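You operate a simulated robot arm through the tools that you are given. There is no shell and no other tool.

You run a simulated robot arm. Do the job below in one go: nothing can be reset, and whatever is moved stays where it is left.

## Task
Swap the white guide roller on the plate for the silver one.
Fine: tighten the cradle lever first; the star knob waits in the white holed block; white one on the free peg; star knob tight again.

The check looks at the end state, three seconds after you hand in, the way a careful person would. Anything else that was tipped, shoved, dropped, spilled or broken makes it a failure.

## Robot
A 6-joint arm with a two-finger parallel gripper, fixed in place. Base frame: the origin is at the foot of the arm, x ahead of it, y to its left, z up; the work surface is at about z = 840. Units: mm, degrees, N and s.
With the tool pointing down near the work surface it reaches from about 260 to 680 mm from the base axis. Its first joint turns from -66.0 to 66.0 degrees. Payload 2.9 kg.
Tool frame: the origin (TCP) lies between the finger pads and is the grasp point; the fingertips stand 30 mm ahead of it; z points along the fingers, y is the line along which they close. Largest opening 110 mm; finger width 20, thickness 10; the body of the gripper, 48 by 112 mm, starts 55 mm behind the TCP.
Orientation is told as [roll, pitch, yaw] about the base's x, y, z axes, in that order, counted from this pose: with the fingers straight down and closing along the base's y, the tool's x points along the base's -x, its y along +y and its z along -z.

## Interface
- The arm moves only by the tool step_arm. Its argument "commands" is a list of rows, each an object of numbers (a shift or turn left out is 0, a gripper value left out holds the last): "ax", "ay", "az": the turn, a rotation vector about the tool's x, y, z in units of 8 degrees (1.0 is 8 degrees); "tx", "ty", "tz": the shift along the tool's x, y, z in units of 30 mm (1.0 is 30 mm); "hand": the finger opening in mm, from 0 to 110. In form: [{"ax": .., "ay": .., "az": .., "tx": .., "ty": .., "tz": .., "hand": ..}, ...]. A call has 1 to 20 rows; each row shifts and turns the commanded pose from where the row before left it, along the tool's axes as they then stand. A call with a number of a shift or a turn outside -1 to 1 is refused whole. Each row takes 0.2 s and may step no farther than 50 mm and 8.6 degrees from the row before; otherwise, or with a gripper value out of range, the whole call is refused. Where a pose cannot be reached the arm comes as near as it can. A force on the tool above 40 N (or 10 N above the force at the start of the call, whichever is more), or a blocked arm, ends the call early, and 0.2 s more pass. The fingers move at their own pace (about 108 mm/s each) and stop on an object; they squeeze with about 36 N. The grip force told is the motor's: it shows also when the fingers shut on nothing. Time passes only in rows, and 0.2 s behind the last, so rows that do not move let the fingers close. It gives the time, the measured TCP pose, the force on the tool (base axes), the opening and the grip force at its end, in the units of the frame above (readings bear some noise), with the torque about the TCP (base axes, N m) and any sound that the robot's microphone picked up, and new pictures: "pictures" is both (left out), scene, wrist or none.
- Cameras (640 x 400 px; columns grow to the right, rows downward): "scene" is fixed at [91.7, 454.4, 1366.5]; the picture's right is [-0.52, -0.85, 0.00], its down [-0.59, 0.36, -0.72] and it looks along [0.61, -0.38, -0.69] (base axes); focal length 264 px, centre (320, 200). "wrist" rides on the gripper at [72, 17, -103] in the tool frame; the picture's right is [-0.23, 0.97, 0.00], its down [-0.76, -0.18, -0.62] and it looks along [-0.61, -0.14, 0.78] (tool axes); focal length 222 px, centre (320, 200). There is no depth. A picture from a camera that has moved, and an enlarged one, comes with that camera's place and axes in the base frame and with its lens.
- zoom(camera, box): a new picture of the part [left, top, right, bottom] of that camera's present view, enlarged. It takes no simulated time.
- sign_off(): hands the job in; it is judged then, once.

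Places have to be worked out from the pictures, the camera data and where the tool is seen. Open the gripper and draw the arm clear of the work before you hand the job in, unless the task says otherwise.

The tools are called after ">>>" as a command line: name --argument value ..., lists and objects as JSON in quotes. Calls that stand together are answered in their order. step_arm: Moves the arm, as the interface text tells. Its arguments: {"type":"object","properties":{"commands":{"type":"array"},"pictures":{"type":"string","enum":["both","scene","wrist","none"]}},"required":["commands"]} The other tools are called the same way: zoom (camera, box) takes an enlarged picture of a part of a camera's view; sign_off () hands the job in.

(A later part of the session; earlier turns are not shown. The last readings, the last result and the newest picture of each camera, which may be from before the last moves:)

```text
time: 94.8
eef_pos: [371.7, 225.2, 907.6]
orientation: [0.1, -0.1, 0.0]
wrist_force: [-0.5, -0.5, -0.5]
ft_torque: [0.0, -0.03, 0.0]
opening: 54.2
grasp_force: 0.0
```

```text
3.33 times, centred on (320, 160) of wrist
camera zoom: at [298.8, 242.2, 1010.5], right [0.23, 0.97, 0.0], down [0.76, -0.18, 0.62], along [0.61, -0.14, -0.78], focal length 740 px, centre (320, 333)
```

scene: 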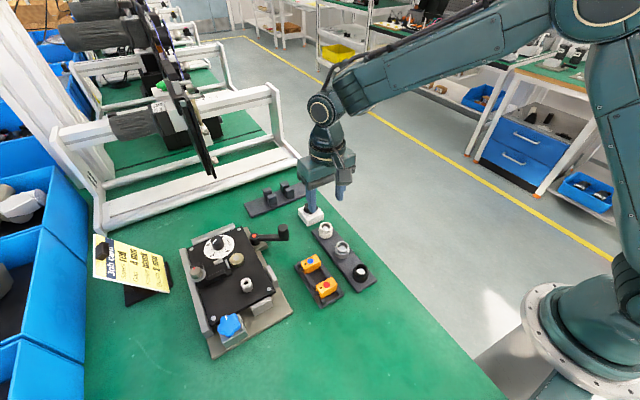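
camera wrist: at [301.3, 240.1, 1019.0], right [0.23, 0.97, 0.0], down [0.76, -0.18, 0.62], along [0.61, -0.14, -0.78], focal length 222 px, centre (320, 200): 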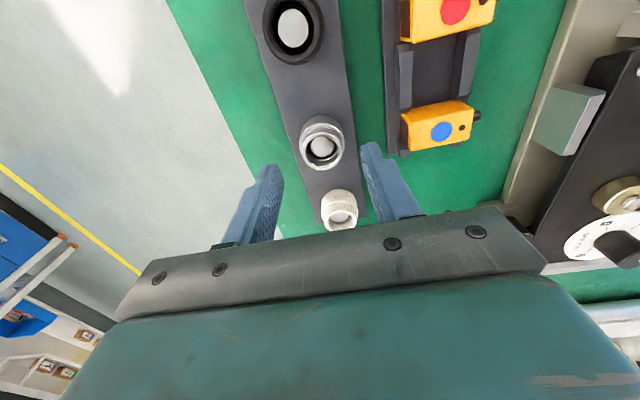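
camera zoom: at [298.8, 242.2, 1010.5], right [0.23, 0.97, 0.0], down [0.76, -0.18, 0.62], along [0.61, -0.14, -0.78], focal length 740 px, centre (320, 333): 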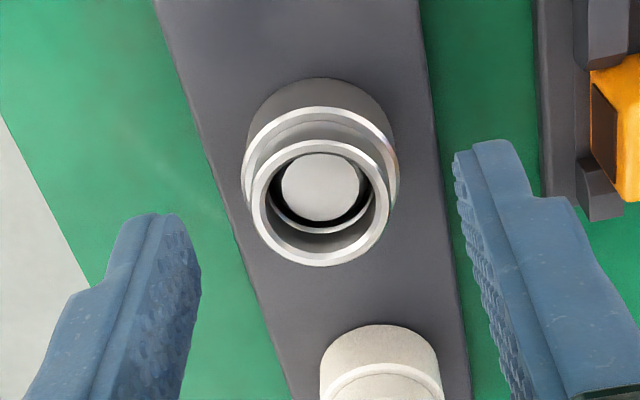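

Centred now. I lower to the grip height and close on the silver roller's lower ring.

>>> step_arm --commands '[{"tz": 0.5}, {"tz": 0.26}, {}, {"hand": 26}, {}, {}, {}]' --pictures "wrist"

>>> zoom --camera "wrist" --box '[250, 100, 390, 220]'

>>> zoom --camera "scene" --box '[315, 205, 375, 275]'

```text
time: 96.4
eef_pos: [370.4, 225.9, 884.4]
orientation: [0.0, 0.0, 0.0]
wrist_force: [0.3, 0.0, 0.7]
ft_torque: [-0.02, 0.01, 0.01]
opening: 32.6
grasp_force: 35.4
camera wrist: at [298.2, 242.9, 987.1], right [0.23, 0.97, 0.0], down [0.76, -0.18, 0.62], along [0.61, -0.14, -0.78], focal length 222 px, centre (320, 200)
```

wrist: 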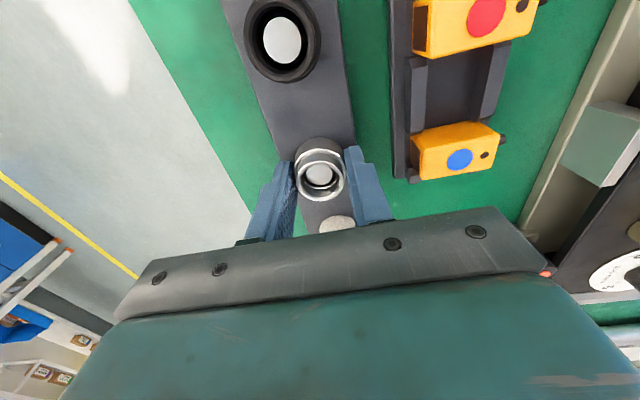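

```text
3.33 times, centred on (320, 160) of wrist
camera zoom: at [298.2, 242.9, 987.1], right [0.23, 0.97, 0.0], down [0.76, -0.18, 0.62], along [0.61, -0.14, -0.78], focal length 740 px, centre (320, 333)
```

zoom: 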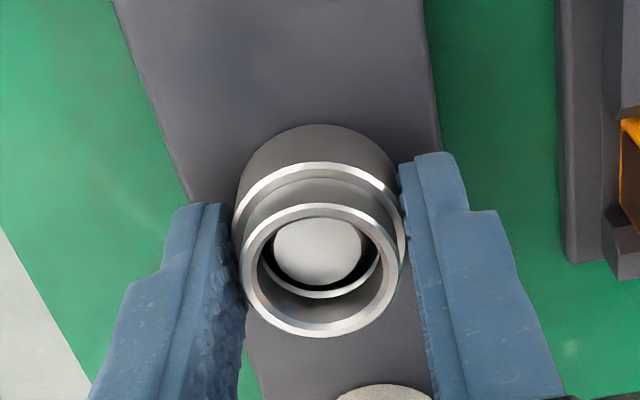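

```text
5.71 times, centred on (345, 240) of scene
camera zoom: at [91.7, 454.4, 1366.5], right [-0.52, -0.85, 0.0], down [-0.59, 0.36, -0.72], along [0.61, -0.38, -0.69], focal length 1508 px, centre (177, -29)
```

zoom: 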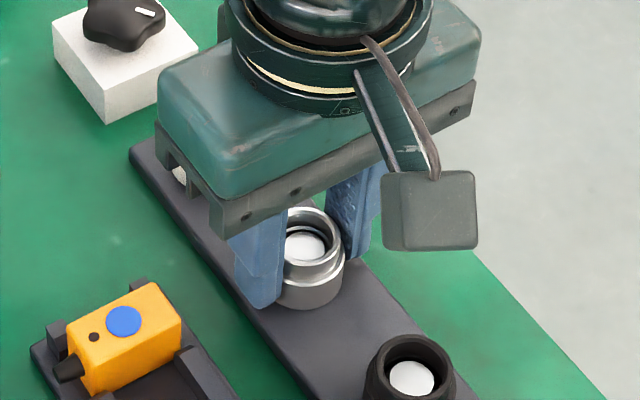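

Silver roller gripped at 32.6 mm with no side load. I lift it straight up slowly, then higher.

>>> step_arm --commands '[{"tz": -0.15}, {"tz": -0.2}, {"tz": -0.3}, {"tz": -0.4}, {}]' --pictures "none"

>>> step_arm --commands '[{"tz": -0.8}, {"tz": -1}, {"tz": -1}, {}]' --pictures "both"

```text
time: 97.6
eef_pos: [370.9, 226.1, 917.1]
orientation: [0.0, -0.1, 0.1]
wrist_force: [-0.3, -0.4, -0.2]
ft_torque: [0.0, -0.05, -0.05]
opening: 32.6
grasp_force: 36.1
```

```text
time: 98.6
eef_pos: [369.5, 226.3, 1000.4]
orientation: [0.0, -0.2, 0.1]
wrist_force: [0.2, -0.4, 0.6]
ft_torque: [-0.01, 0.02, 0.01]
opening: 32.6
grasp_force: 36.0
camera wrist: at [297.0, 243.7, 1103.0], right [0.23, 0.97, 0.0], down [0.76, -0.18, 0.62], along [0.61, -0.14, -0.78], focal length 222 px, centre (320, 200)
```

scene: 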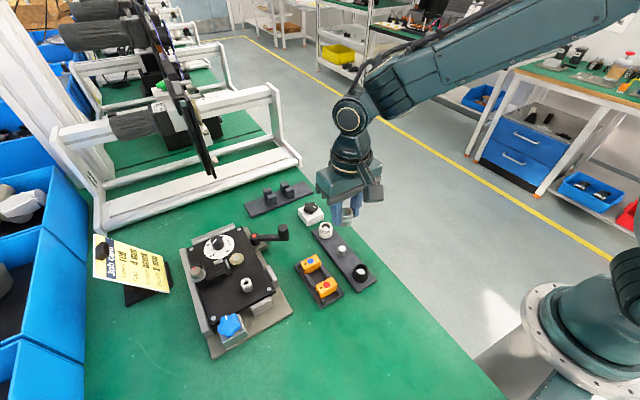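
wrist: 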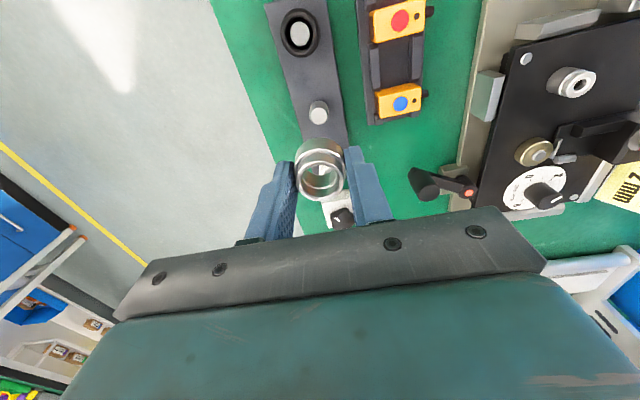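

The silver roller came off cleanly. I carry it at height to the plate post and turn to yaw 45°.

>>> step_arm --commands '[{"tx": -0.069, "ty": 0.9146}, {"tx": -0.069, "ty": 0.9146}, {"tx": -0.069, "ty": 0.9146}, {"tx": -0.069, "ty": 0.9146}, {"tx": -0.069, "ty": 0.9146}, {"tx": -0.069, "ty": 0.9146}, {"tx": -0.069, "ty": 0.9146}, {"tx": -0.069, "ty": 0.9146}, {"az": -1}, {"az": -1}, {"az": -1}, {"az": -1}, {"az": -1}, {"az": -0.625}, {}]' --pictures "both"

>>> zoom --camera "wrist" --box '[250, 60, 390, 220]'

>>> zoom --camera "scene" --box '[205, 220, 285, 310]'

```text
time: 101.8
eef_pos: [388.5, 444.5, 1000.7]
orientation: [-0.1, -0.1, 45.0]
wrist_force: [1.0, -0.7, -0.8]
ft_torque: [-0.01, 0.01, 0.01]
opening: 32.5
grasp_force: 36.3
camera wrist: at [324.4, 405.4, 1102.6], right [-0.53, 0.85, 0.0], down [0.66, 0.41, 0.62], along [0.53, 0.33, -0.78], focal length 222 px, centre (320, 200)
```

scene: 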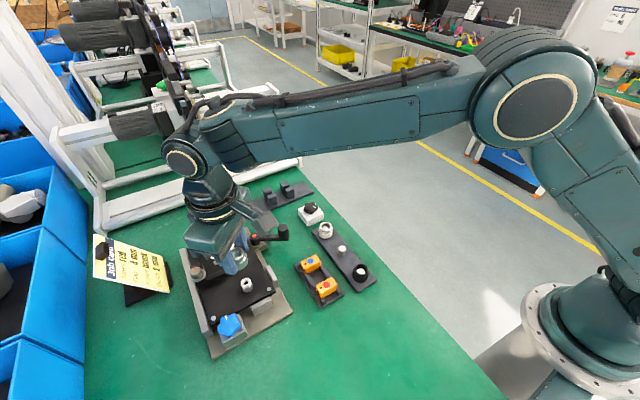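
wrist: 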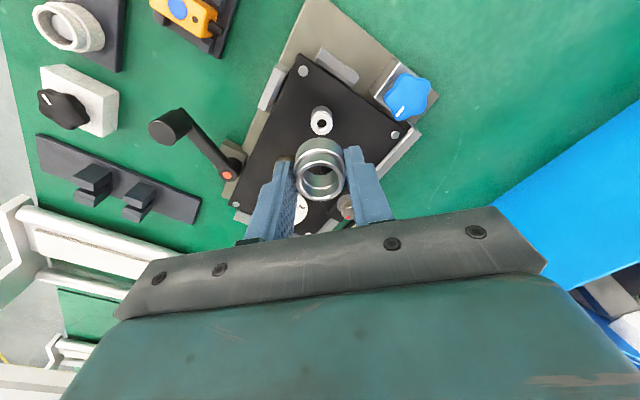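

```text
2.50 times, centred on (320, 140) of wrist
camera zoom: at [324.4, 405.4, 1102.6], right [-0.53, 0.85, 0.0], down [0.66, 0.41, 0.62], along [0.53, 0.33, -0.78], focal length 555 px, centre (320, 350)
```

zoom: 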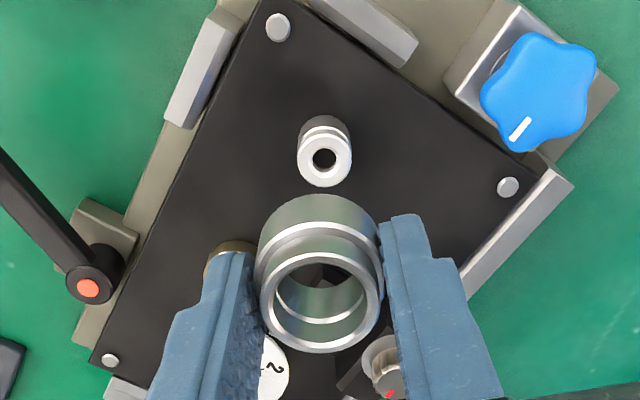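

```text
4.44 times, centred on (245, 265) of scene
camera zoom: at [91.7, 454.4, 1366.5], right [-0.52, -0.85, 0.0], down [-0.59, 0.36, -0.72], along [0.61, -0.38, -0.69], focal length 1173 px, centre (653, -89)
```

zoom: 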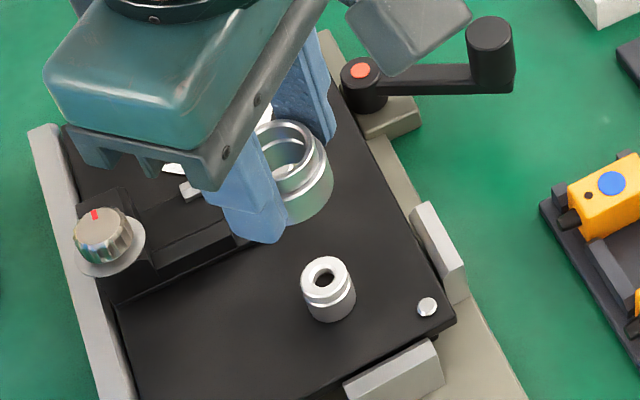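

Compared with the moment the white roller was lifted off, the post appears about 2 mm to the right of the roller axis. I correct and lower to just above the post, then look through the bore.

>>> step_arm --commands '[{"ty": 0.07, "tx": -0.01, "tz": 0.4}, {"tz": 0.7}, {"tz": 0.5}, {}]' --pictures "none"

>>> zoom --camera "wrist" --box '[270, 100, 370, 220]'

>>> zoom --camera "scene" --box '[220, 250, 270, 300]'

```text
time: 102.8
eef_pos: [387.2, 444.3, 952.0]
orientation: [0.0, 0.0, 44.8]
wrist_force: [0.1, 0.2, -0.8]
ft_torque: [0.03, -0.01, -0.02]
opening: 32.6
grasp_force: 35.5
```

```text
3.33 times, centred on (320, 160) of wrist
camera zoom: at [323.4, 406.1, 1054.5], right [-0.53, 0.85, 0.0], down [0.66, 0.41, 0.62], along [0.53, 0.33, -0.78], focal length 740 px, centre (320, 333)
```

zoom: 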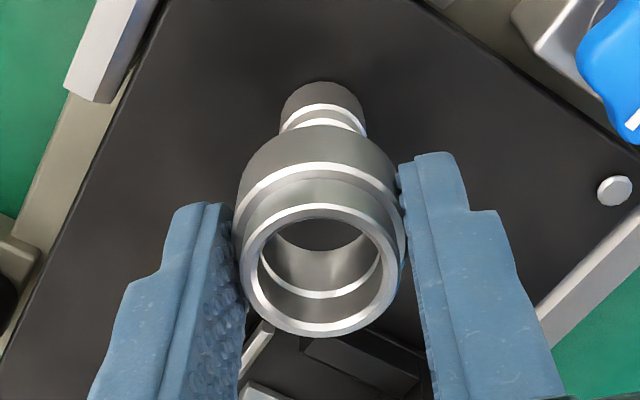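

```text
8.00 times, centred on (245, 275) of scene
camera zoom: at [91.7, 454.4, 1366.5], right [-0.52, -0.85, 0.0], down [-0.59, 0.36, -0.72], along [0.61, -0.38, -0.69], focal length 2111 px, centre (920, -400)
```

zoom: 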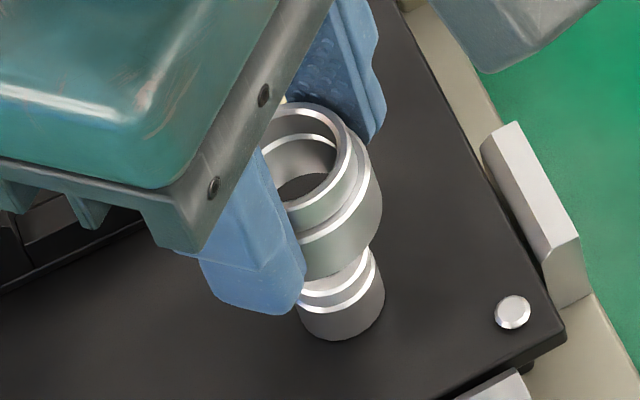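

Both views agree within about 0.5 mm. I apply that small correction and lower to just above the post top.

>>> step_arm --commands '[{"ty": 0.018, "tx": 0.004}, {"tz": 0.3}, {"tz": 0.3}, {}]' --pictures "none"

>>> zoom --camera "wrist" --box '[280, 120, 360, 210]'

>>> zoom --camera "scene" --box '[220, 250, 270, 300]'

```text
time: 103.8
eef_pos: [387.3, 446.2, 934.4]
orientation: [-0.1, 0.0, 45.0]
wrist_force: [0.3, 0.2, -0.7]
ft_torque: [-0.02, 0.01, 0.02]
opening: 32.3
grasp_force: 36.5
```

```text
4.44 times, centred on (320, 165) of wrist
camera zoom: at [322.8, 407.9, 1036.5], right [-0.53, 0.85, 0.0], down [0.66, 0.41, 0.62], along [0.53, 0.33, -0.78], focal length 987 px, centre (320, 356)
```

zoom: 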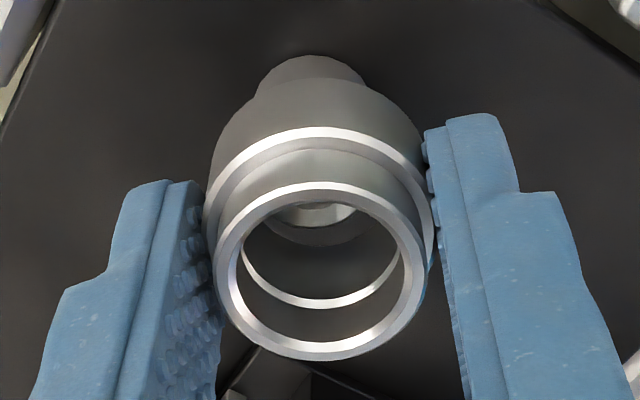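

```text
8.00 times, centred on (245, 275) of scene
camera zoom: at [91.7, 454.4, 1366.5], right [-0.52, -0.85, 0.0], down [-0.59, 0.36, -0.72], along [0.61, -0.38, -0.69], focal length 2111 px, centre (920, -400)
```

zoom: 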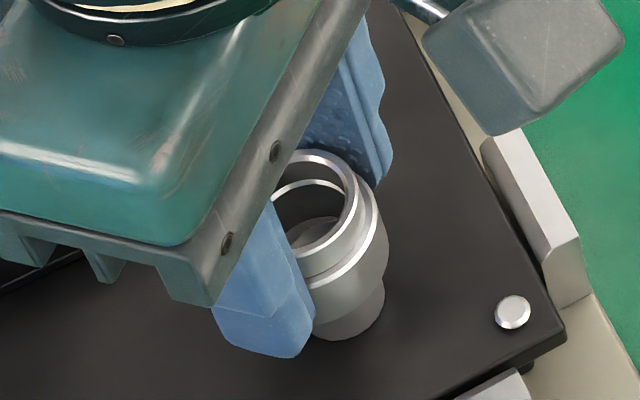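

The arm ended about 1.8 mm too far in +y this time (both views agree). I correct and check again before inserting.

>>> step_arm --commands '[{"tx": 0.042, "ty": -0.029}, {}, {}]' --pictures "none"

>>> zoom --camera "wrist" --box '[280, 120, 360, 210]'

>>> zoom --camera "scene" --box '[220, 250, 270, 300]'

```text
time: 104.6
eef_pos: [386.7, 444.6, 933.5]
orientation: [-0.1, 0.0, 45.1]
wrist_force: [-0.3, -0.3, -0.2]
ft_torque: [0.02, 0.01, -0.02]
opening: 32.7
grasp_force: 35.5
```

```text
4.44 times, centred on (320, 165) of wrist
camera zoom: at [322.5, 406.2, 1036.4], right [-0.53, 0.85, 0.0], down [0.66, 0.41, 0.62], along [0.53, 0.33, -0.78], focal length 987 px, centre (320, 356)
```

zoom: 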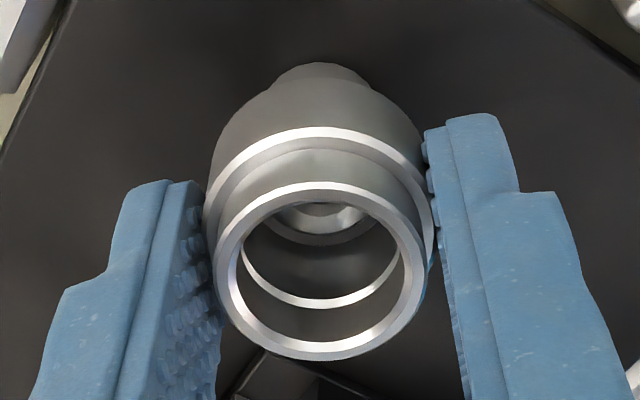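

```text
8.00 times, centred on (245, 275) of scene
camera zoom: at [91.7, 454.4, 1366.5], right [-0.52, -0.85, 0.0], down [-0.59, 0.36, -0.72], along [0.61, -0.38, -0.69], focal length 2111 px, centre (920, -400)
```

zoom: 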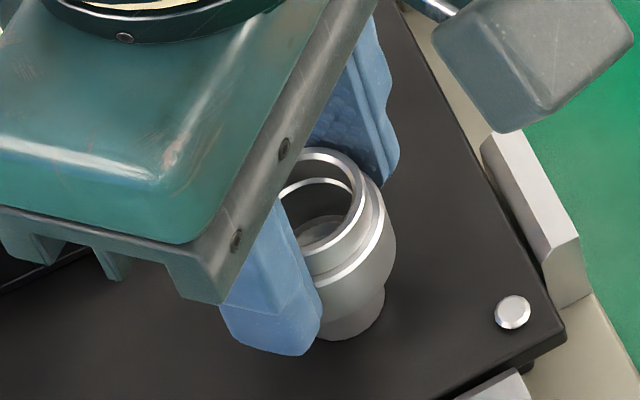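

Aligned in both views. I lower straight down slowly onto the post.

>>> step_arm --commands '[{"tz": 0.08}, {"tz": 0.08}, {"tz": 0.08}, {}]' --pictures "none"

>>> zoom --camera "wrist" --box '[280, 120, 360, 210]'

>>> zoom --camera "scene" --box '[220, 250, 270, 300]'

```text
time: 105.6
eef_pos: [386.3, 446.5, 927.3]
orientation: [-0.1, 0.0, 45.0]
wrist_force: [0.1, -0.1, 0.4]
ft_torque: [0.0, -0.03, 0.0]
opening: 32.6
grasp_force: 36.3
```

```text
4.44 times, centred on (320, 165) of wrist
camera zoom: at [323.0, 406.2, 1029.3], right [-0.53, 0.85, 0.0], down [0.66, 0.41, 0.62], along [0.53, 0.33, -0.78], focal length 987 px, centre (320, 356)
```

zoom: 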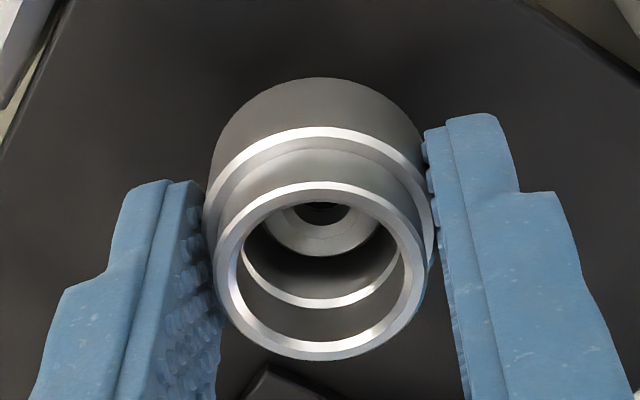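

```text
8.00 times, centred on (245, 275) of scene
camera zoom: at [91.7, 454.4, 1366.5], right [-0.52, -0.85, 0.0], down [-0.59, 0.36, -0.72], along [0.61, -0.38, -0.69], focal length 2111 px, centre (920, -400)
```

zoom: 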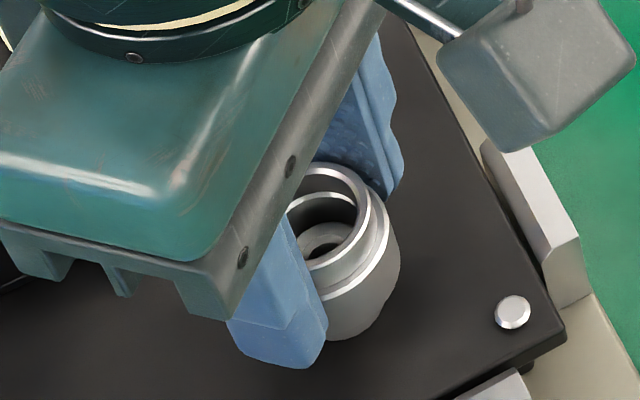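

The post top is inside the bore with no side force. I lower the remaining ~14 mm in small steps until it seats.

>>> step_arm --commands '[{"tz": 0.08}, {"tz": 0.08}, {"tz": 0.08}, {}]' --pictures "none"

>>> step_arm --commands '[{"tz": 0.07}, {"tz": 0.07}, {}]' --pictures "none"

>>> step_arm --commands '[{"tz": 0.05}, {"tz": 0.04}, {}]' --pictures "none"

```text
time: 106.6
eef_pos: [386.1, 444.1, 920.3]
orientation: [-0.1, 0.1, 45.0]
wrist_force: [-0.4, -0.1, -0.5]
ft_torque: [-0.02, -0.02, 0.02]
opening: 32.4
grasp_force: 35.9
```

```text
time: 107.4
eef_pos: [385.7, 444.4, 915.4]
orientation: [-0.1, 0.0, 45.0]
wrist_force: [-0.7, -0.3, -0.8]
ft_torque: [-0.01, 0.02, -0.04]
opening: 32.8
grasp_force: 36.0
```

```text
time: 108.2
eef_pos: [387.3, 443.9, 914.3]
orientation: [0.0, -0.1, 45.0]
wrist_force: [-0.1, 0.5, -0.3]
ft_torque: [0.03, -0.02, 0.0]
opening: 32.9
grasp_force: 36.4
```

>>> step_arm --commands '[{"tz": 0.05}, {"tz": 0.04}, {}]' --pictures "none"

>>> zoom --camera "scene" --box '[220, 250, 270, 300]'

```text
time: 109.0
eef_pos: [386.4, 443.5, 912.8]
orientation: [-0.2, -0.4, 45.1]
wrist_force: [-2.5, -7.4, 27.9]
ft_torque: [-0.32, 0.33, 0.07]
opening: 32.7
grasp_force: 36.3
```

```text
8.00 times, centred on (245, 275) of scene
camera zoom: at [91.3, 453.8, 1366.8], right [-0.52, -0.85, 0.0], down [-0.59, 0.36, -0.72], along [0.61, -0.38, -0.69], focal length 2111 px, centre (920, -400)
```

zoom: 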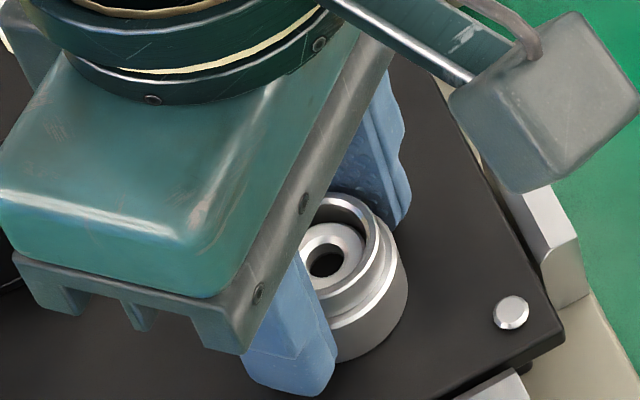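

The silver roller is seated on the plate (28 N). I ease off, open, and rise, then check it.

>>> step_arm --commands '[{"tz": -0.07}, {"hand": 60}, {}, {}, {"tz": -0.4}, {"tz": -0.8}, {"tz": -1}, {"tz": -1}, {}]' --pictures "both"

>>> zoom --camera "scene" --box '[205, 230, 285, 310]'

>>> zoom --camera "wrist" --box '[270, 60, 370, 160]'

```text
time: 111.0
eef_pos: [385.3, 443.3, 1006.6]
orientation: [-0.2, -0.1, 44.9]
wrist_force: [0.0, 0.6, 0.1]
ft_torque: [-0.01, 0.01, 0.01]
opening: 59.9
grasp_force: 0.0
camera wrist: at [322.1, 404.9, 1110.2], right [-0.53, 0.85, 0.0], down [0.66, 0.41, 0.62], along [0.53, 0.33, -0.78], focal length 222 px, centre (320, 200)
```

scene: 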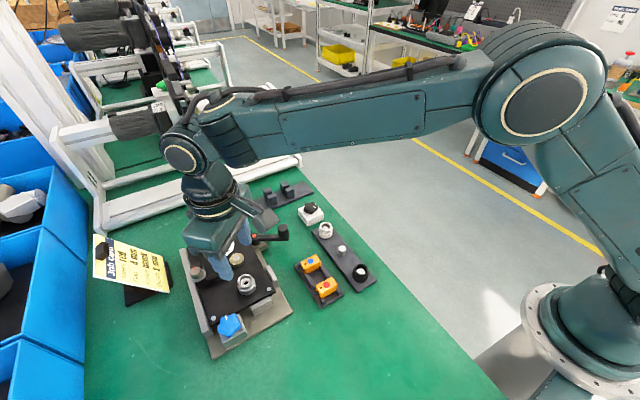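
wrist: 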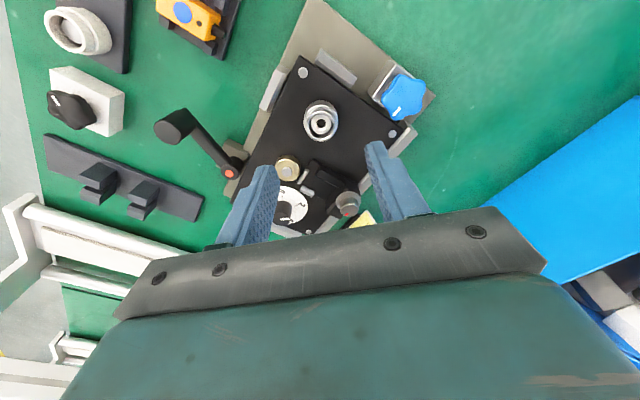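

```text
5.00 times, centred on (245, 270) of scene
camera zoom: at [91.7, 454.4, 1366.5], right [-0.52, -0.85, 0.0], down [-0.59, 0.36, -0.72], along [0.61, -0.38, -0.69], focal length 1319 px, centre (695, -150)
```

zoom: 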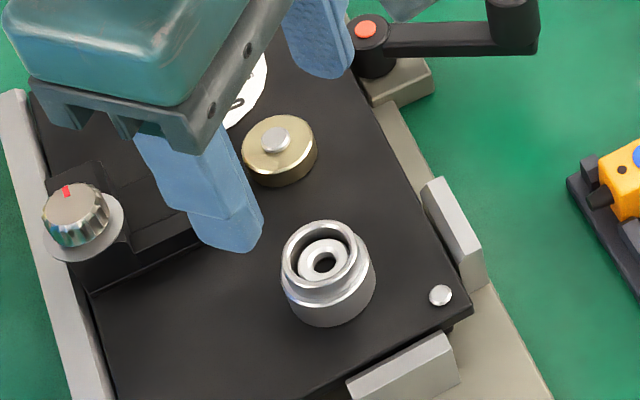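

```text
4.00 times, centred on (320, 110) of wrist
camera zoom: at [322.1, 404.9, 1110.2], right [-0.53, 0.85, 0.0], down [0.66, 0.41, 0.62], along [0.53, 0.33, -0.78], focal length 888 px, centre (320, 560)
```

zoom: 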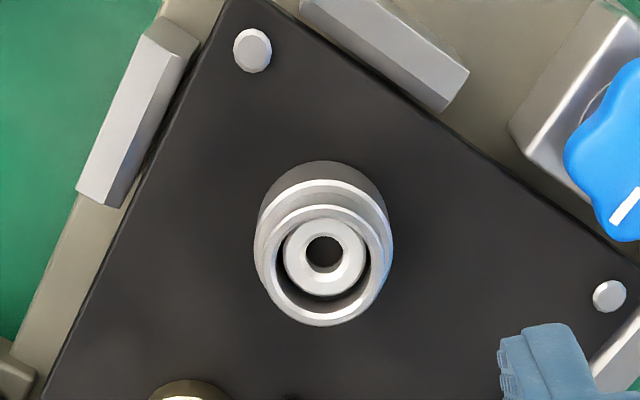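

The silver roller sits properly with the post's threaded hole in the middle (about (386.6, 446)). I go back to the block for the star knob, turning to yaw 136°, which lines up with its lobes and leaves room for a long clockwise stroke.

>>> step_arm --commands '[{"tx": 0.2344, "ty": -0.9126}, {"tx": 0.2344, "ty": -0.9126}, {"tx": 0.2344, "ty": -0.9126}, {"tx": 0.2344, "ty": -0.9126}, {"tx": 0.2344, "ty": -0.9126}, {"tx": 0.2344, "ty": -0.9126}, {"tx": 0.2344, "ty": -0.9126}, {"tx": 0.2344, "ty": -0.9126}, {"tx": 0.2344, "ty": -0.9126}, {}]' --pictures "none"

>>> step_arm --commands '[{"az": -1}, {"az": -1}, {"az": -1}, {"az": -1}, {"az": -1}, {"az": -1}, {"az": -1}, {"az": -1}, {"az": -1}, {"az": -1}, {"az": -1}, {"az": -0.375}, {"tz": 0.9}, {"tz": 0.5}, {}]' --pictures "both"

>>> zoom --camera "wrist" --box '[250, 60, 390, 200]'

>>> zoom --camera "scene" --box '[290, 180, 340, 235]'

```text
time: 113.2
eef_pos: [516.7, 225.2, 1007.4]
orientation: [-0.2, 0.0, 45.1]
wrist_force: [0.1, 0.5, 0.3]
ft_torque: [0.0, 0.01, -0.03]
opening: 59.8
grasp_force: 0.0
```

```text
time: 116.4
eef_pos: [515.8, 225.8, 967.2]
orientation: [-0.1, 0.0, 136.1]
wrist_force: [0.3, 0.2, 0.3]
ft_torque: [0.03, 0.01, 0.01]
opening: 59.7
grasp_force: 0.1
camera wrist: at [555.7, 164.3, 1068.8], right [-0.84, -0.54, 0.0], down [-0.43, 0.66, 0.62], along [-0.34, 0.52, -0.78], focal length 222 px, centre (320, 200)
```

scene: 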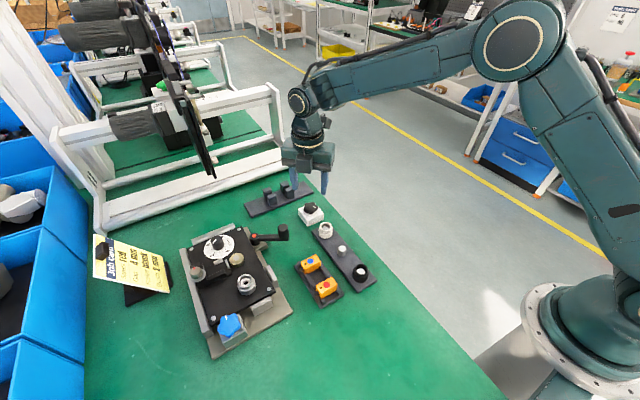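
wrist: 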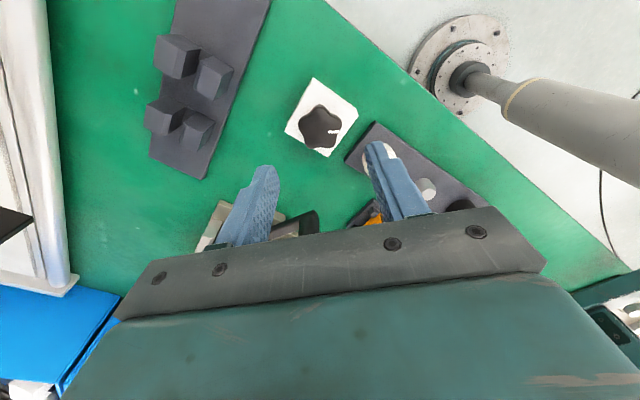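

```text
2.86 times, centred on (320, 130) of wrist
camera zoom: at [555.7, 164.3, 1068.8], right [-0.84, -0.54, 0.0], down [-0.43, 0.66, 0.62], along [-0.34, 0.52, -0.78], focal length 635 px, centre (320, 400)
```

zoom: 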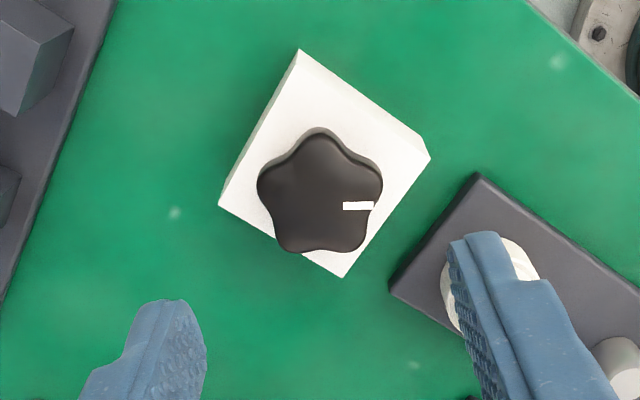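

```text
7.27 times, centred on (315, 208) of scene
camera zoom: at [91.7, 454.4, 1366.5], right [-0.52, -0.85, 0.0], down [-0.59, 0.36, -0.72], along [0.61, -0.38, -0.69], focal length 1919 px, centre (356, 146)
```

zoom: 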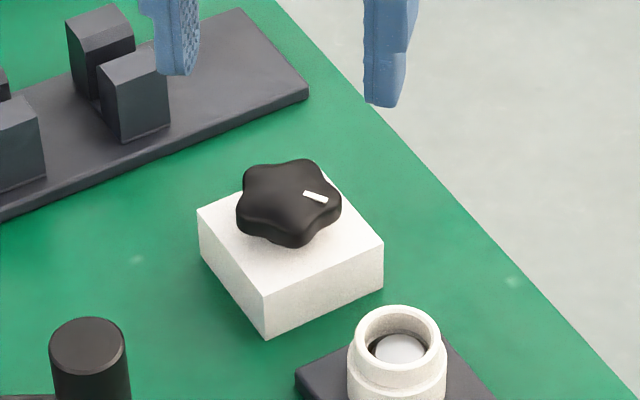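

The star is well aligned with the fingers. I lower to just above the block surface and grip its rim.

>>> step_arm --commands '[{"tx": -0.02, "ty": 0.012, "tz": 0.3}, {"tz": 0.8}, {"tz": 0.8}, {"tz": 0.35}, {}]' --pictures "wrist"

>>> zoom --camera "wrist" --box '[250, 110, 390, 220]'

>>> zoom --camera "scene" --box '[290, 180, 340, 235]'

```text
time: 117.6
eef_pos: [516.2, 226.2, 898.0]
orientation: [0.0, 0.1, 136.0]
wrist_force: [-0.3, -1.6, 0.3]
ft_torque: [-0.03, 0.0, -0.02]
opening: 59.9
grasp_force: 0.1
camera wrist: at [555.8, 164.3, 1001.2], right [-0.84, -0.54, 0.0], down [-0.43, 0.66, 0.62], along [-0.34, 0.52, -0.78], focal length 222 px, centre (320, 200)
```

wrist: 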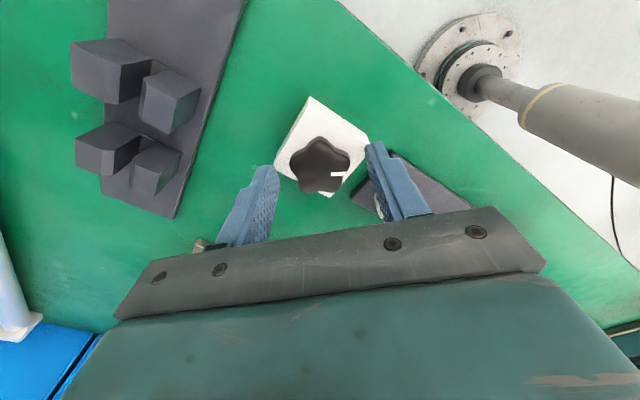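

```text
3.64 times, centred on (320, 165) of wrist
camera zoom: at [555.8, 164.3, 1001.2], right [-0.84, -0.54, 0.0], down [-0.43, 0.66, 0.62], along [-0.34, 0.52, -0.78], focal length 808 px, centre (320, 327)
```

zoom: 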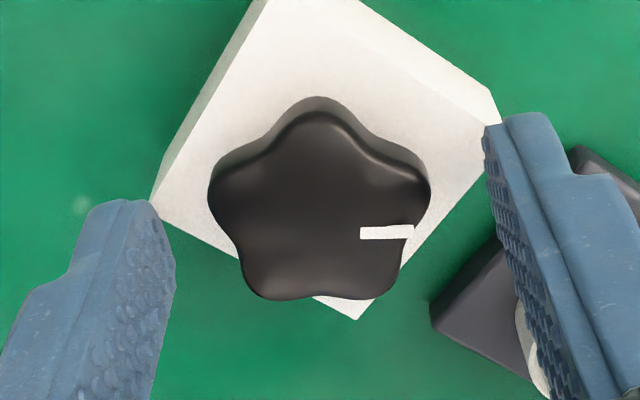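

```text
7.27 times, centred on (315, 208) of scene
camera zoom: at [91.7, 454.4, 1366.5], right [-0.52, -0.85, 0.0], down [-0.59, 0.36, -0.72], along [0.61, -0.38, -0.69], focal length 1919 px, centre (356, 146)
```

zoom: 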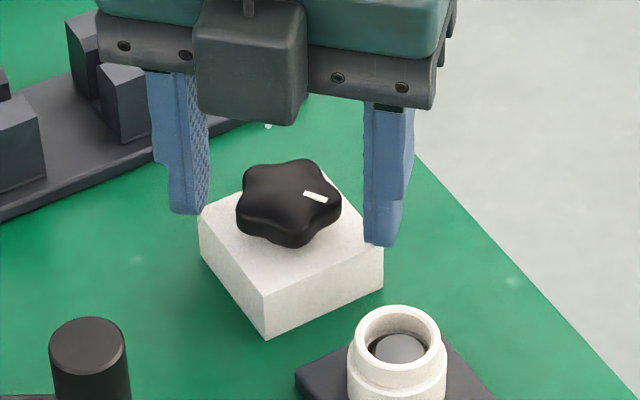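

Centred. I lower 3 mm more to just above the block top and close.

>>> step_arm --commands '[{"tz": 0.09}, {}, {"hand": 28}, {}, {}, {}]' --pictures "none"

>>> zoom --camera "wrist" --box '[250, 110, 390, 220]'

>>> zoom --camera "scene" --box '[290, 180, 340, 235]'

```text
time: 119.0
eef_pos: [516.4, 225.6, 895.9]
orientation: [0.0, 0.1, 135.9]
wrist_force: [0.1, 0.7, 0.5]
ft_torque: [-0.02, -0.04, 0.0]
opening: 35.2
grasp_force: 36.1
```

```text
3.64 times, centred on (320, 165) of wrist
camera zoom: at [556.0, 164.2, 998.5], right [-0.84, -0.54, 0.0], down [-0.43, 0.66, 0.62], along [-0.34, 0.52, -0.78], focal length 808 px, centre (320, 327)
```

zoom: 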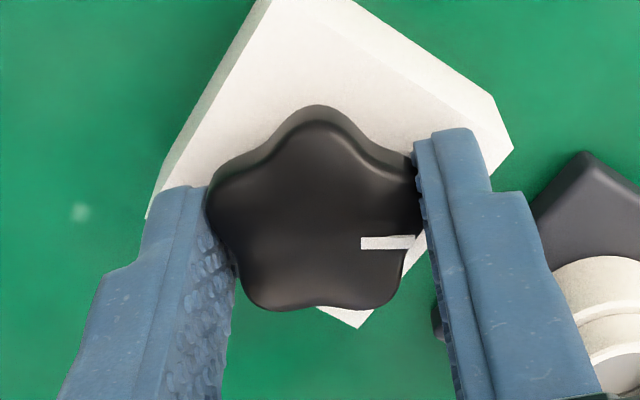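

```text
7.27 times, centred on (315, 208) of scene
camera zoom: at [91.7, 454.4, 1366.5], right [-0.52, -0.85, 0.0], down [-0.59, 0.36, -0.72], along [0.61, -0.38, -0.69], focal length 1919 px, centre (356, 146)
```

zoom: 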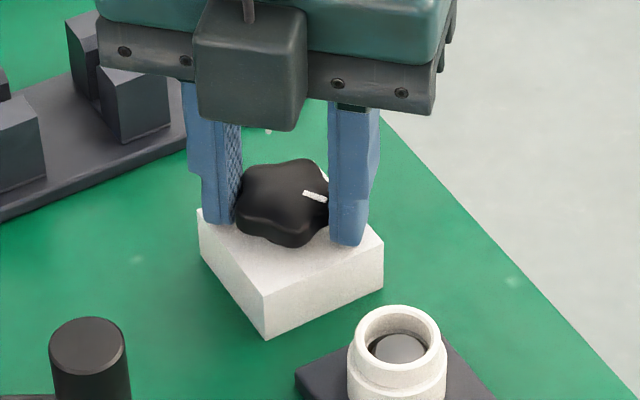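

Star gripped (35.2 mm) with no load. I lift it slowly out of the hole.

>>> step_arm --commands '[{"tz": -0.1}, {"tz": -0.15}, {"tz": -0.25}, {"tz": -0.5}, {}]' --pictures "none"

>>> zoom --camera "scene" --box '[290, 170, 340, 235]'

>>> step_arm --commands '[{"tz": -0.8}, {"tz": -1}, {"tz": -0.7}, {}]' --pictures "both"

>>> zoom --camera "scene" --box '[285, 145, 335, 230]'

```text
time: 120.2
eef_pos: [516.0, 225.9, 925.2]
orientation: [0.0, 0.1, 136.1]
wrist_force: [-0.5, 0.2, -0.7]
ft_torque: [0.02, -0.02, 0.0]
opening: 35.2
grasp_force: 35.8
```

```text
6.15 times, centred on (315, 202) of scene
camera zoom: at [91.7, 454.4, 1366.5], right [-0.52, -0.85, 0.0], down [-0.59, 0.36, -0.72], along [0.61, -0.38, -0.69], focal length 1624 px, centre (351, 185)
```

zoom: 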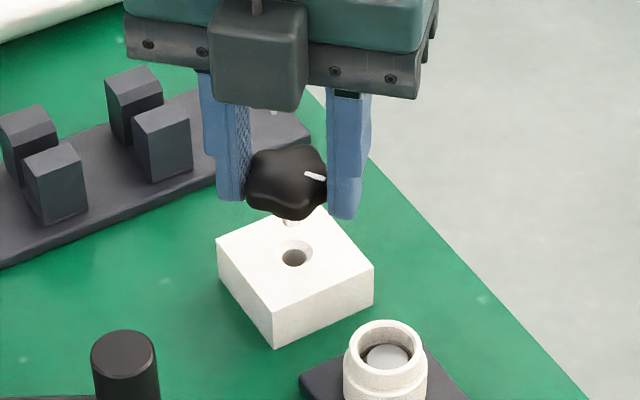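

```text
time: 121.2
eef_pos: [514.4, 226.1, 1000.9]
orientation: [0.0, 0.1, 136.0]
wrist_force: [-0.7, 0.1, -0.5]
ft_torque: [0.0, 0.0, -0.04]
opening: 35.4
grasp_force: 36.4
camera wrist: at [554.6, 164.3, 1104.2], right [-0.84, -0.54, 0.0], down [-0.43, 0.66, 0.62], along [-0.34, 0.52, -0.78], focal length 222 px, centre (320, 200)
```

scene: 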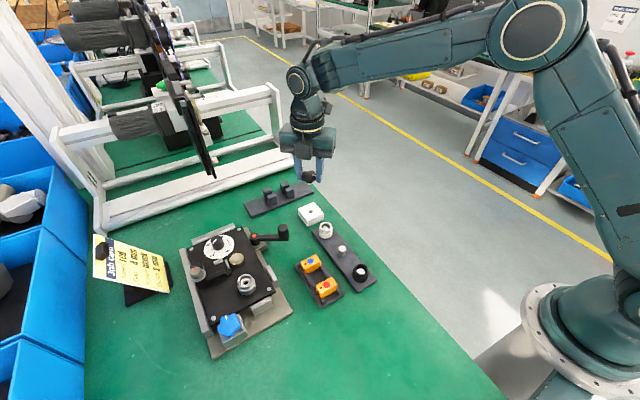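
wrist: 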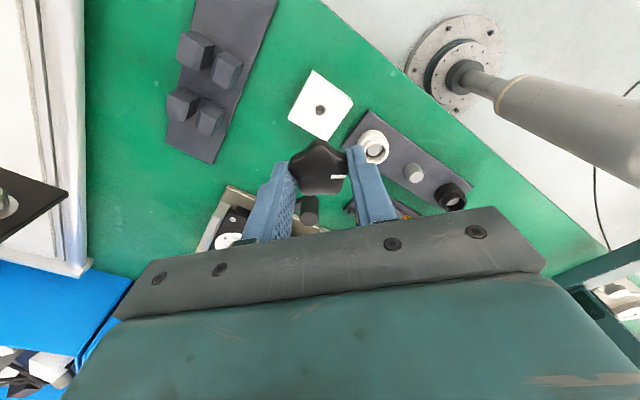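

```text
4.71 times, centred on (310, 188) of scene
camera zoom: at [91.7, 454.4, 1366.5], right [-0.52, -0.85, 0.0], down [-0.59, 0.36, -0.72], along [0.61, -0.38, -0.69], focal length 1242 px, centre (367, 259)
```

zoom: 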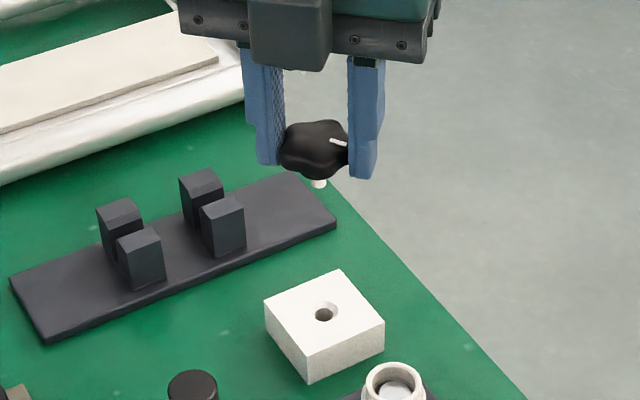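

The star is out and the block undisturbed. I record how the hole directly beneath the stud appears from here as an alignment reference.

>>> zoom --camera "wrist" --box '[250, 60, 390, 220]'

>>> zoom --camera "scene" --box '[295, 160, 325, 190]'

```text
2.50 times, centred on (320, 140) of wrist
camera zoom: at [554.6, 164.3, 1104.2], right [-0.84, -0.54, 0.0], down [-0.43, 0.66, 0.62], along [-0.34, 0.52, -0.78], focal length 555 px, centre (320, 350)
```

zoom: 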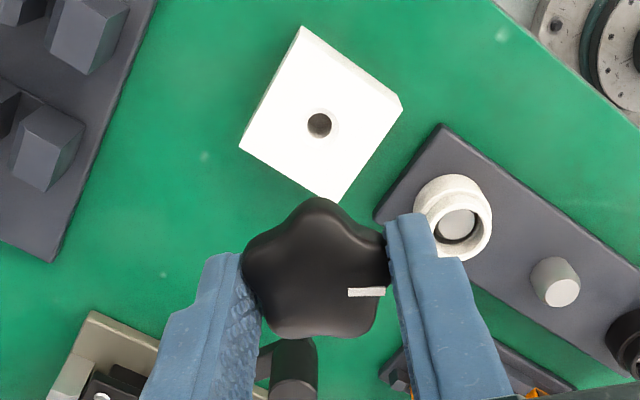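

```text
13.33 times, centred on (310, 175) of scene
camera zoom: at [91.7, 454.4, 1366.5], right [-0.52, -0.85, 0.0], down [-0.59, 0.36, -0.72], along [0.61, -0.38, -0.69], focal length 3518 px, centre (453, 533)
```

zoom: 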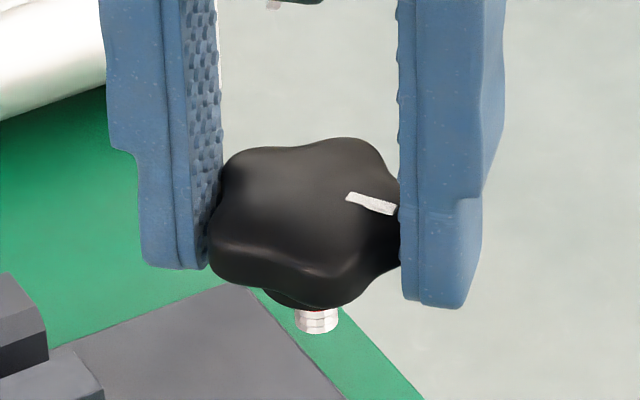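

I carry the star back over the post at height and turn to yaw 208°, leaving a full clockwise stroke.

>>> step_arm --commands '[{"tx": -0.9078, "ty": -0.2573}, {"tx": -0.9078, "ty": -0.2573}, {"tx": -0.9078, "ty": -0.2573}, {"tx": -0.9078, "ty": -0.2573}, {"tx": -0.9078, "ty": -0.2573}, {"tx": -0.9078, "ty": -0.2573}, {"tx": -0.9078, "ty": -0.2573}, {"tx": -0.9078, "ty": -0.2573}, {"tx": -0.9078, "ty": -0.2573}, {}]' --pictures "none"

>>> step_arm --commands '[{"az": -1}, {"az": -1}, {"az": -1}, {"az": -1}, {"az": -1}, {"az": -1}, {"az": -1}, {"az": -1}, {"az": -1}, {"tz": 0.5}, {}]' --pictures "both"

>>> zoom --camera "wrist" --box '[250, 60, 390, 220]'

>>> zoom --camera "scene" --box '[205, 220, 285, 310]'

```text
time: 123.4
eef_pos: [388.0, 445.7, 999.1]
orientation: [0.0, 0.1, 135.8]
wrist_force: [0.4, 0.4, -0.9]
ft_torque: [-0.01, 0.0, 0.01]
opening: 35.3
grasp_force: 35.9
```

```text
time: 125.8
eef_pos: [388.6, 446.0, 986.0]
orientation: [0.1, 0.1, -151.9]
wrist_force: [0.1, 0.2, 0.6]
ft_torque: [-0.02, -0.02, -0.01]
opening: 35.5
grasp_force: 36.1
camera wrist: at [458.8, 465.9, 1089.2], right [0.26, -0.97, 0.0], down [-0.76, -0.2, 0.62], along [-0.6, -0.16, -0.78], focal length 222 px, centre (320, 200)
```

scene: 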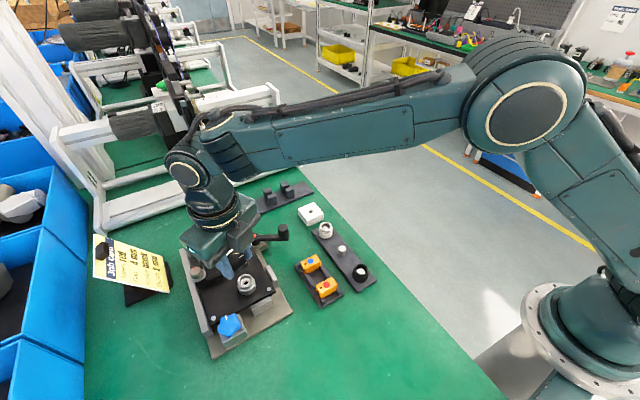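
wrist: 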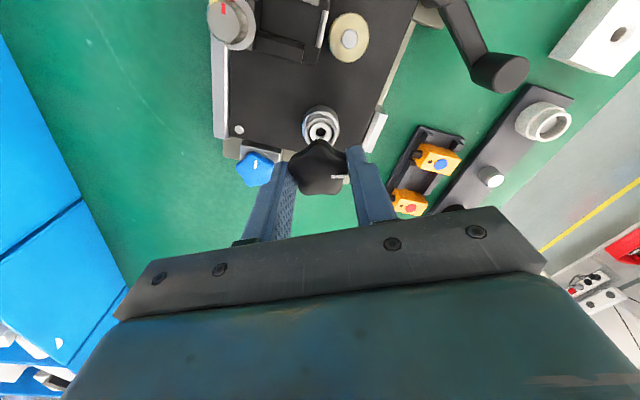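

```text
2.50 times, centred on (320, 140) of wrist
camera zoom: at [458.8, 465.9, 1089.2], right [0.26, -0.97, 0.0], down [-0.76, -0.2, 0.62], along [-0.6, -0.16, -0.78], focal length 555 px, centre (320, 350)
```

zoom: 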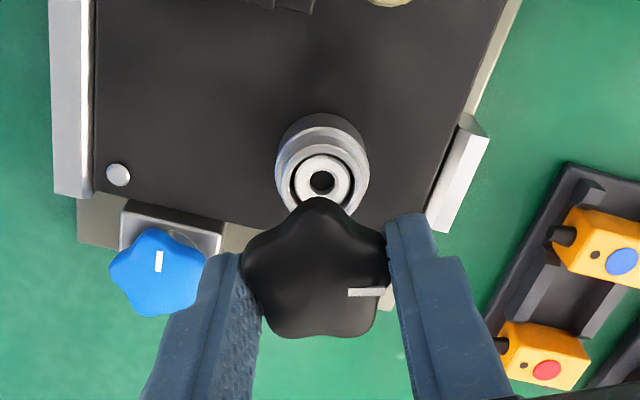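

```text
4.44 times, centred on (245, 265) of scene
camera zoom: at [91.7, 454.4, 1366.5], right [-0.52, -0.85, 0.0], down [-0.59, 0.36, -0.72], along [0.61, -0.38, -0.69], focal length 1173 px, centre (653, -89)
```

zoom: 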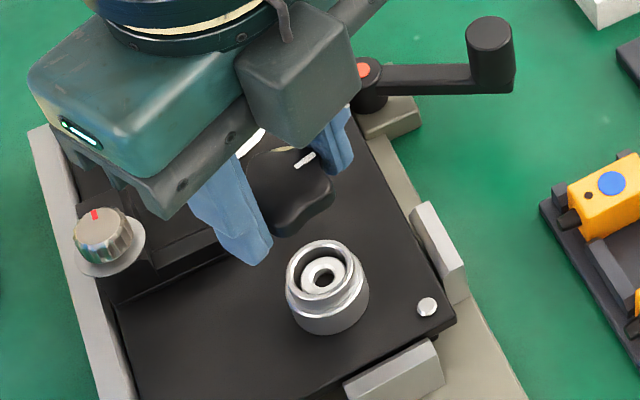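

Triangulating from two opposite views, the post is at about (385.4, 445.4) with its top at z≈898; the star's stud needs about -2.4 mm along tool x and +0.9 mm along tool y. I apply that, lower to just above the roller, and compare again.

>>> step_arm --commands '[{"tx": -0.08, "ty": 0.03}, {"tz": 0.6}, {"tz": 0.6}, {}, {}]' --pictures "none"

>>> zoom --camera "wrist" --box '[250, 100, 390, 220]'

>>> zoom --camera "scene" --box '[220, 245, 270, 300]'

```text
time: 127.0
eef_pos: [384.9, 444.0, 950.1]
orientation: [0.1, 0.1, -151.9]
wrist_force: [0.1, -0.3, -1.2]
ft_torque: [-0.01, 0.03, -0.03]
opening: 35.2
grasp_force: 36.3
```

```text
3.33 times, centred on (320, 160) of wrist
camera zoom: at [457.1, 463.5, 1053.0], right [0.26, -0.97, 0.0], down [-0.76, -0.2, 0.62], along [-0.6, -0.16, -0.78], focal length 740 px, centre (320, 333)
```

zoom: 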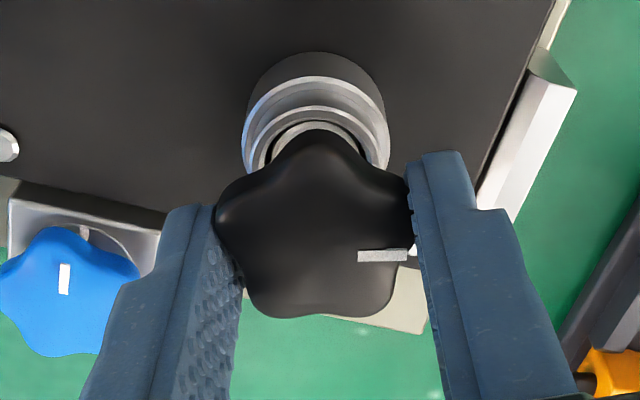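

```text
7.27 times, centred on (245, 272) of scene
camera zoom: at [91.7, 454.4, 1366.5], right [-0.52, -0.85, 0.0], down [-0.59, 0.36, -0.72], along [0.61, -0.38, -0.69], focal length 1919 px, centre (866, -327)
```

zoom: 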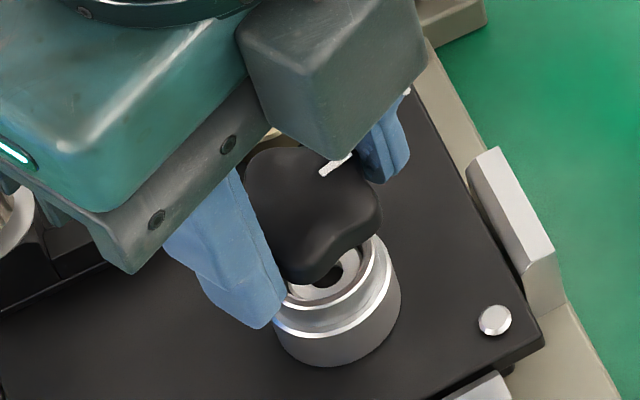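

Stud and post agree within about half a millimetre in both directions. I make a small trim and lower gently until contact.

>>> step_arm --commands '[{"tx": -0.01, "ty": -0.013}, {"tz": 0.1}, {"tz": 0.1}, {}]' --pictures "none"

>>> step_arm --commands '[{"tz": 0.07}, {}]' --pictures "none"

>>> zoom --camera "wrist" --box '[250, 100, 390, 220]'

>>> zoom --camera "scene" --box '[220, 245, 270, 300]'

```text
time: 128.0
eef_pos: [386.5, 444.0, 944.7]
orientation: [0.1, -0.1, -152.0]
wrist_force: [0.2, -0.3, -0.1]
ft_torque: [0.01, -0.03, 0.0]
opening: 35.3
grasp_force: 35.8
```

```text
time: 128.6
eef_pos: [384.9, 443.9, 941.0]
orientation: [0.2, 0.0, -152.0]
wrist_force: [-0.1, -0.2, -0.9]
ft_torque: [-0.01, 0.0, -0.02]
opening: 35.3
grasp_force: 35.1
```

```text
3.33 times, centred on (320, 160) of wrist
camera zoom: at [457.1, 463.4, 1044.5], right [0.26, -0.97, 0.0], down [-0.76, -0.2, 0.62], along [-0.6, -0.16, -0.78], focal length 740 px, centre (320, 333)
```

zoom: 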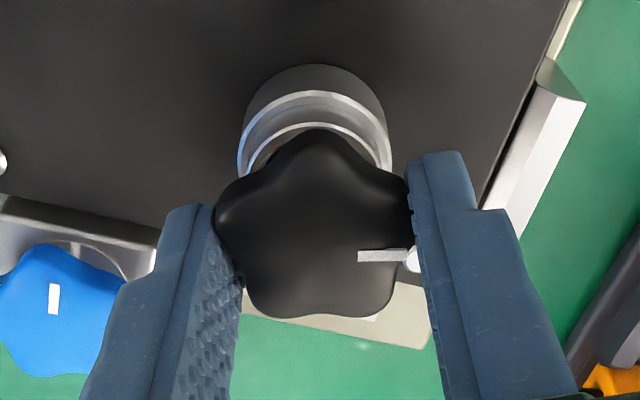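

```text
7.27 times, centred on (245, 272) of scene
camera zoom: at [91.7, 454.4, 1366.5], right [-0.52, -0.85, 0.0], down [-0.59, 0.36, -0.72], along [0.61, -0.38, -0.69], focal length 1919 px, centre (866, -327)
```

zoom: 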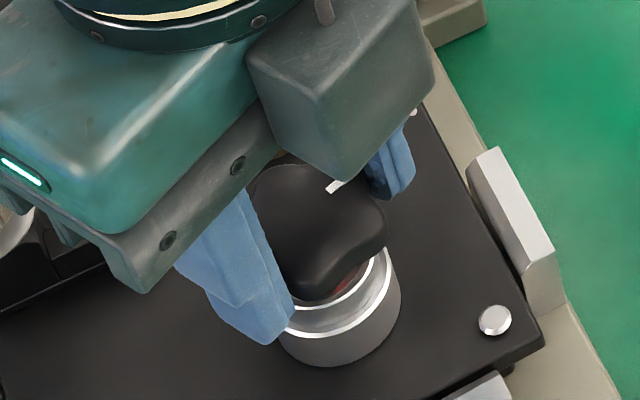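

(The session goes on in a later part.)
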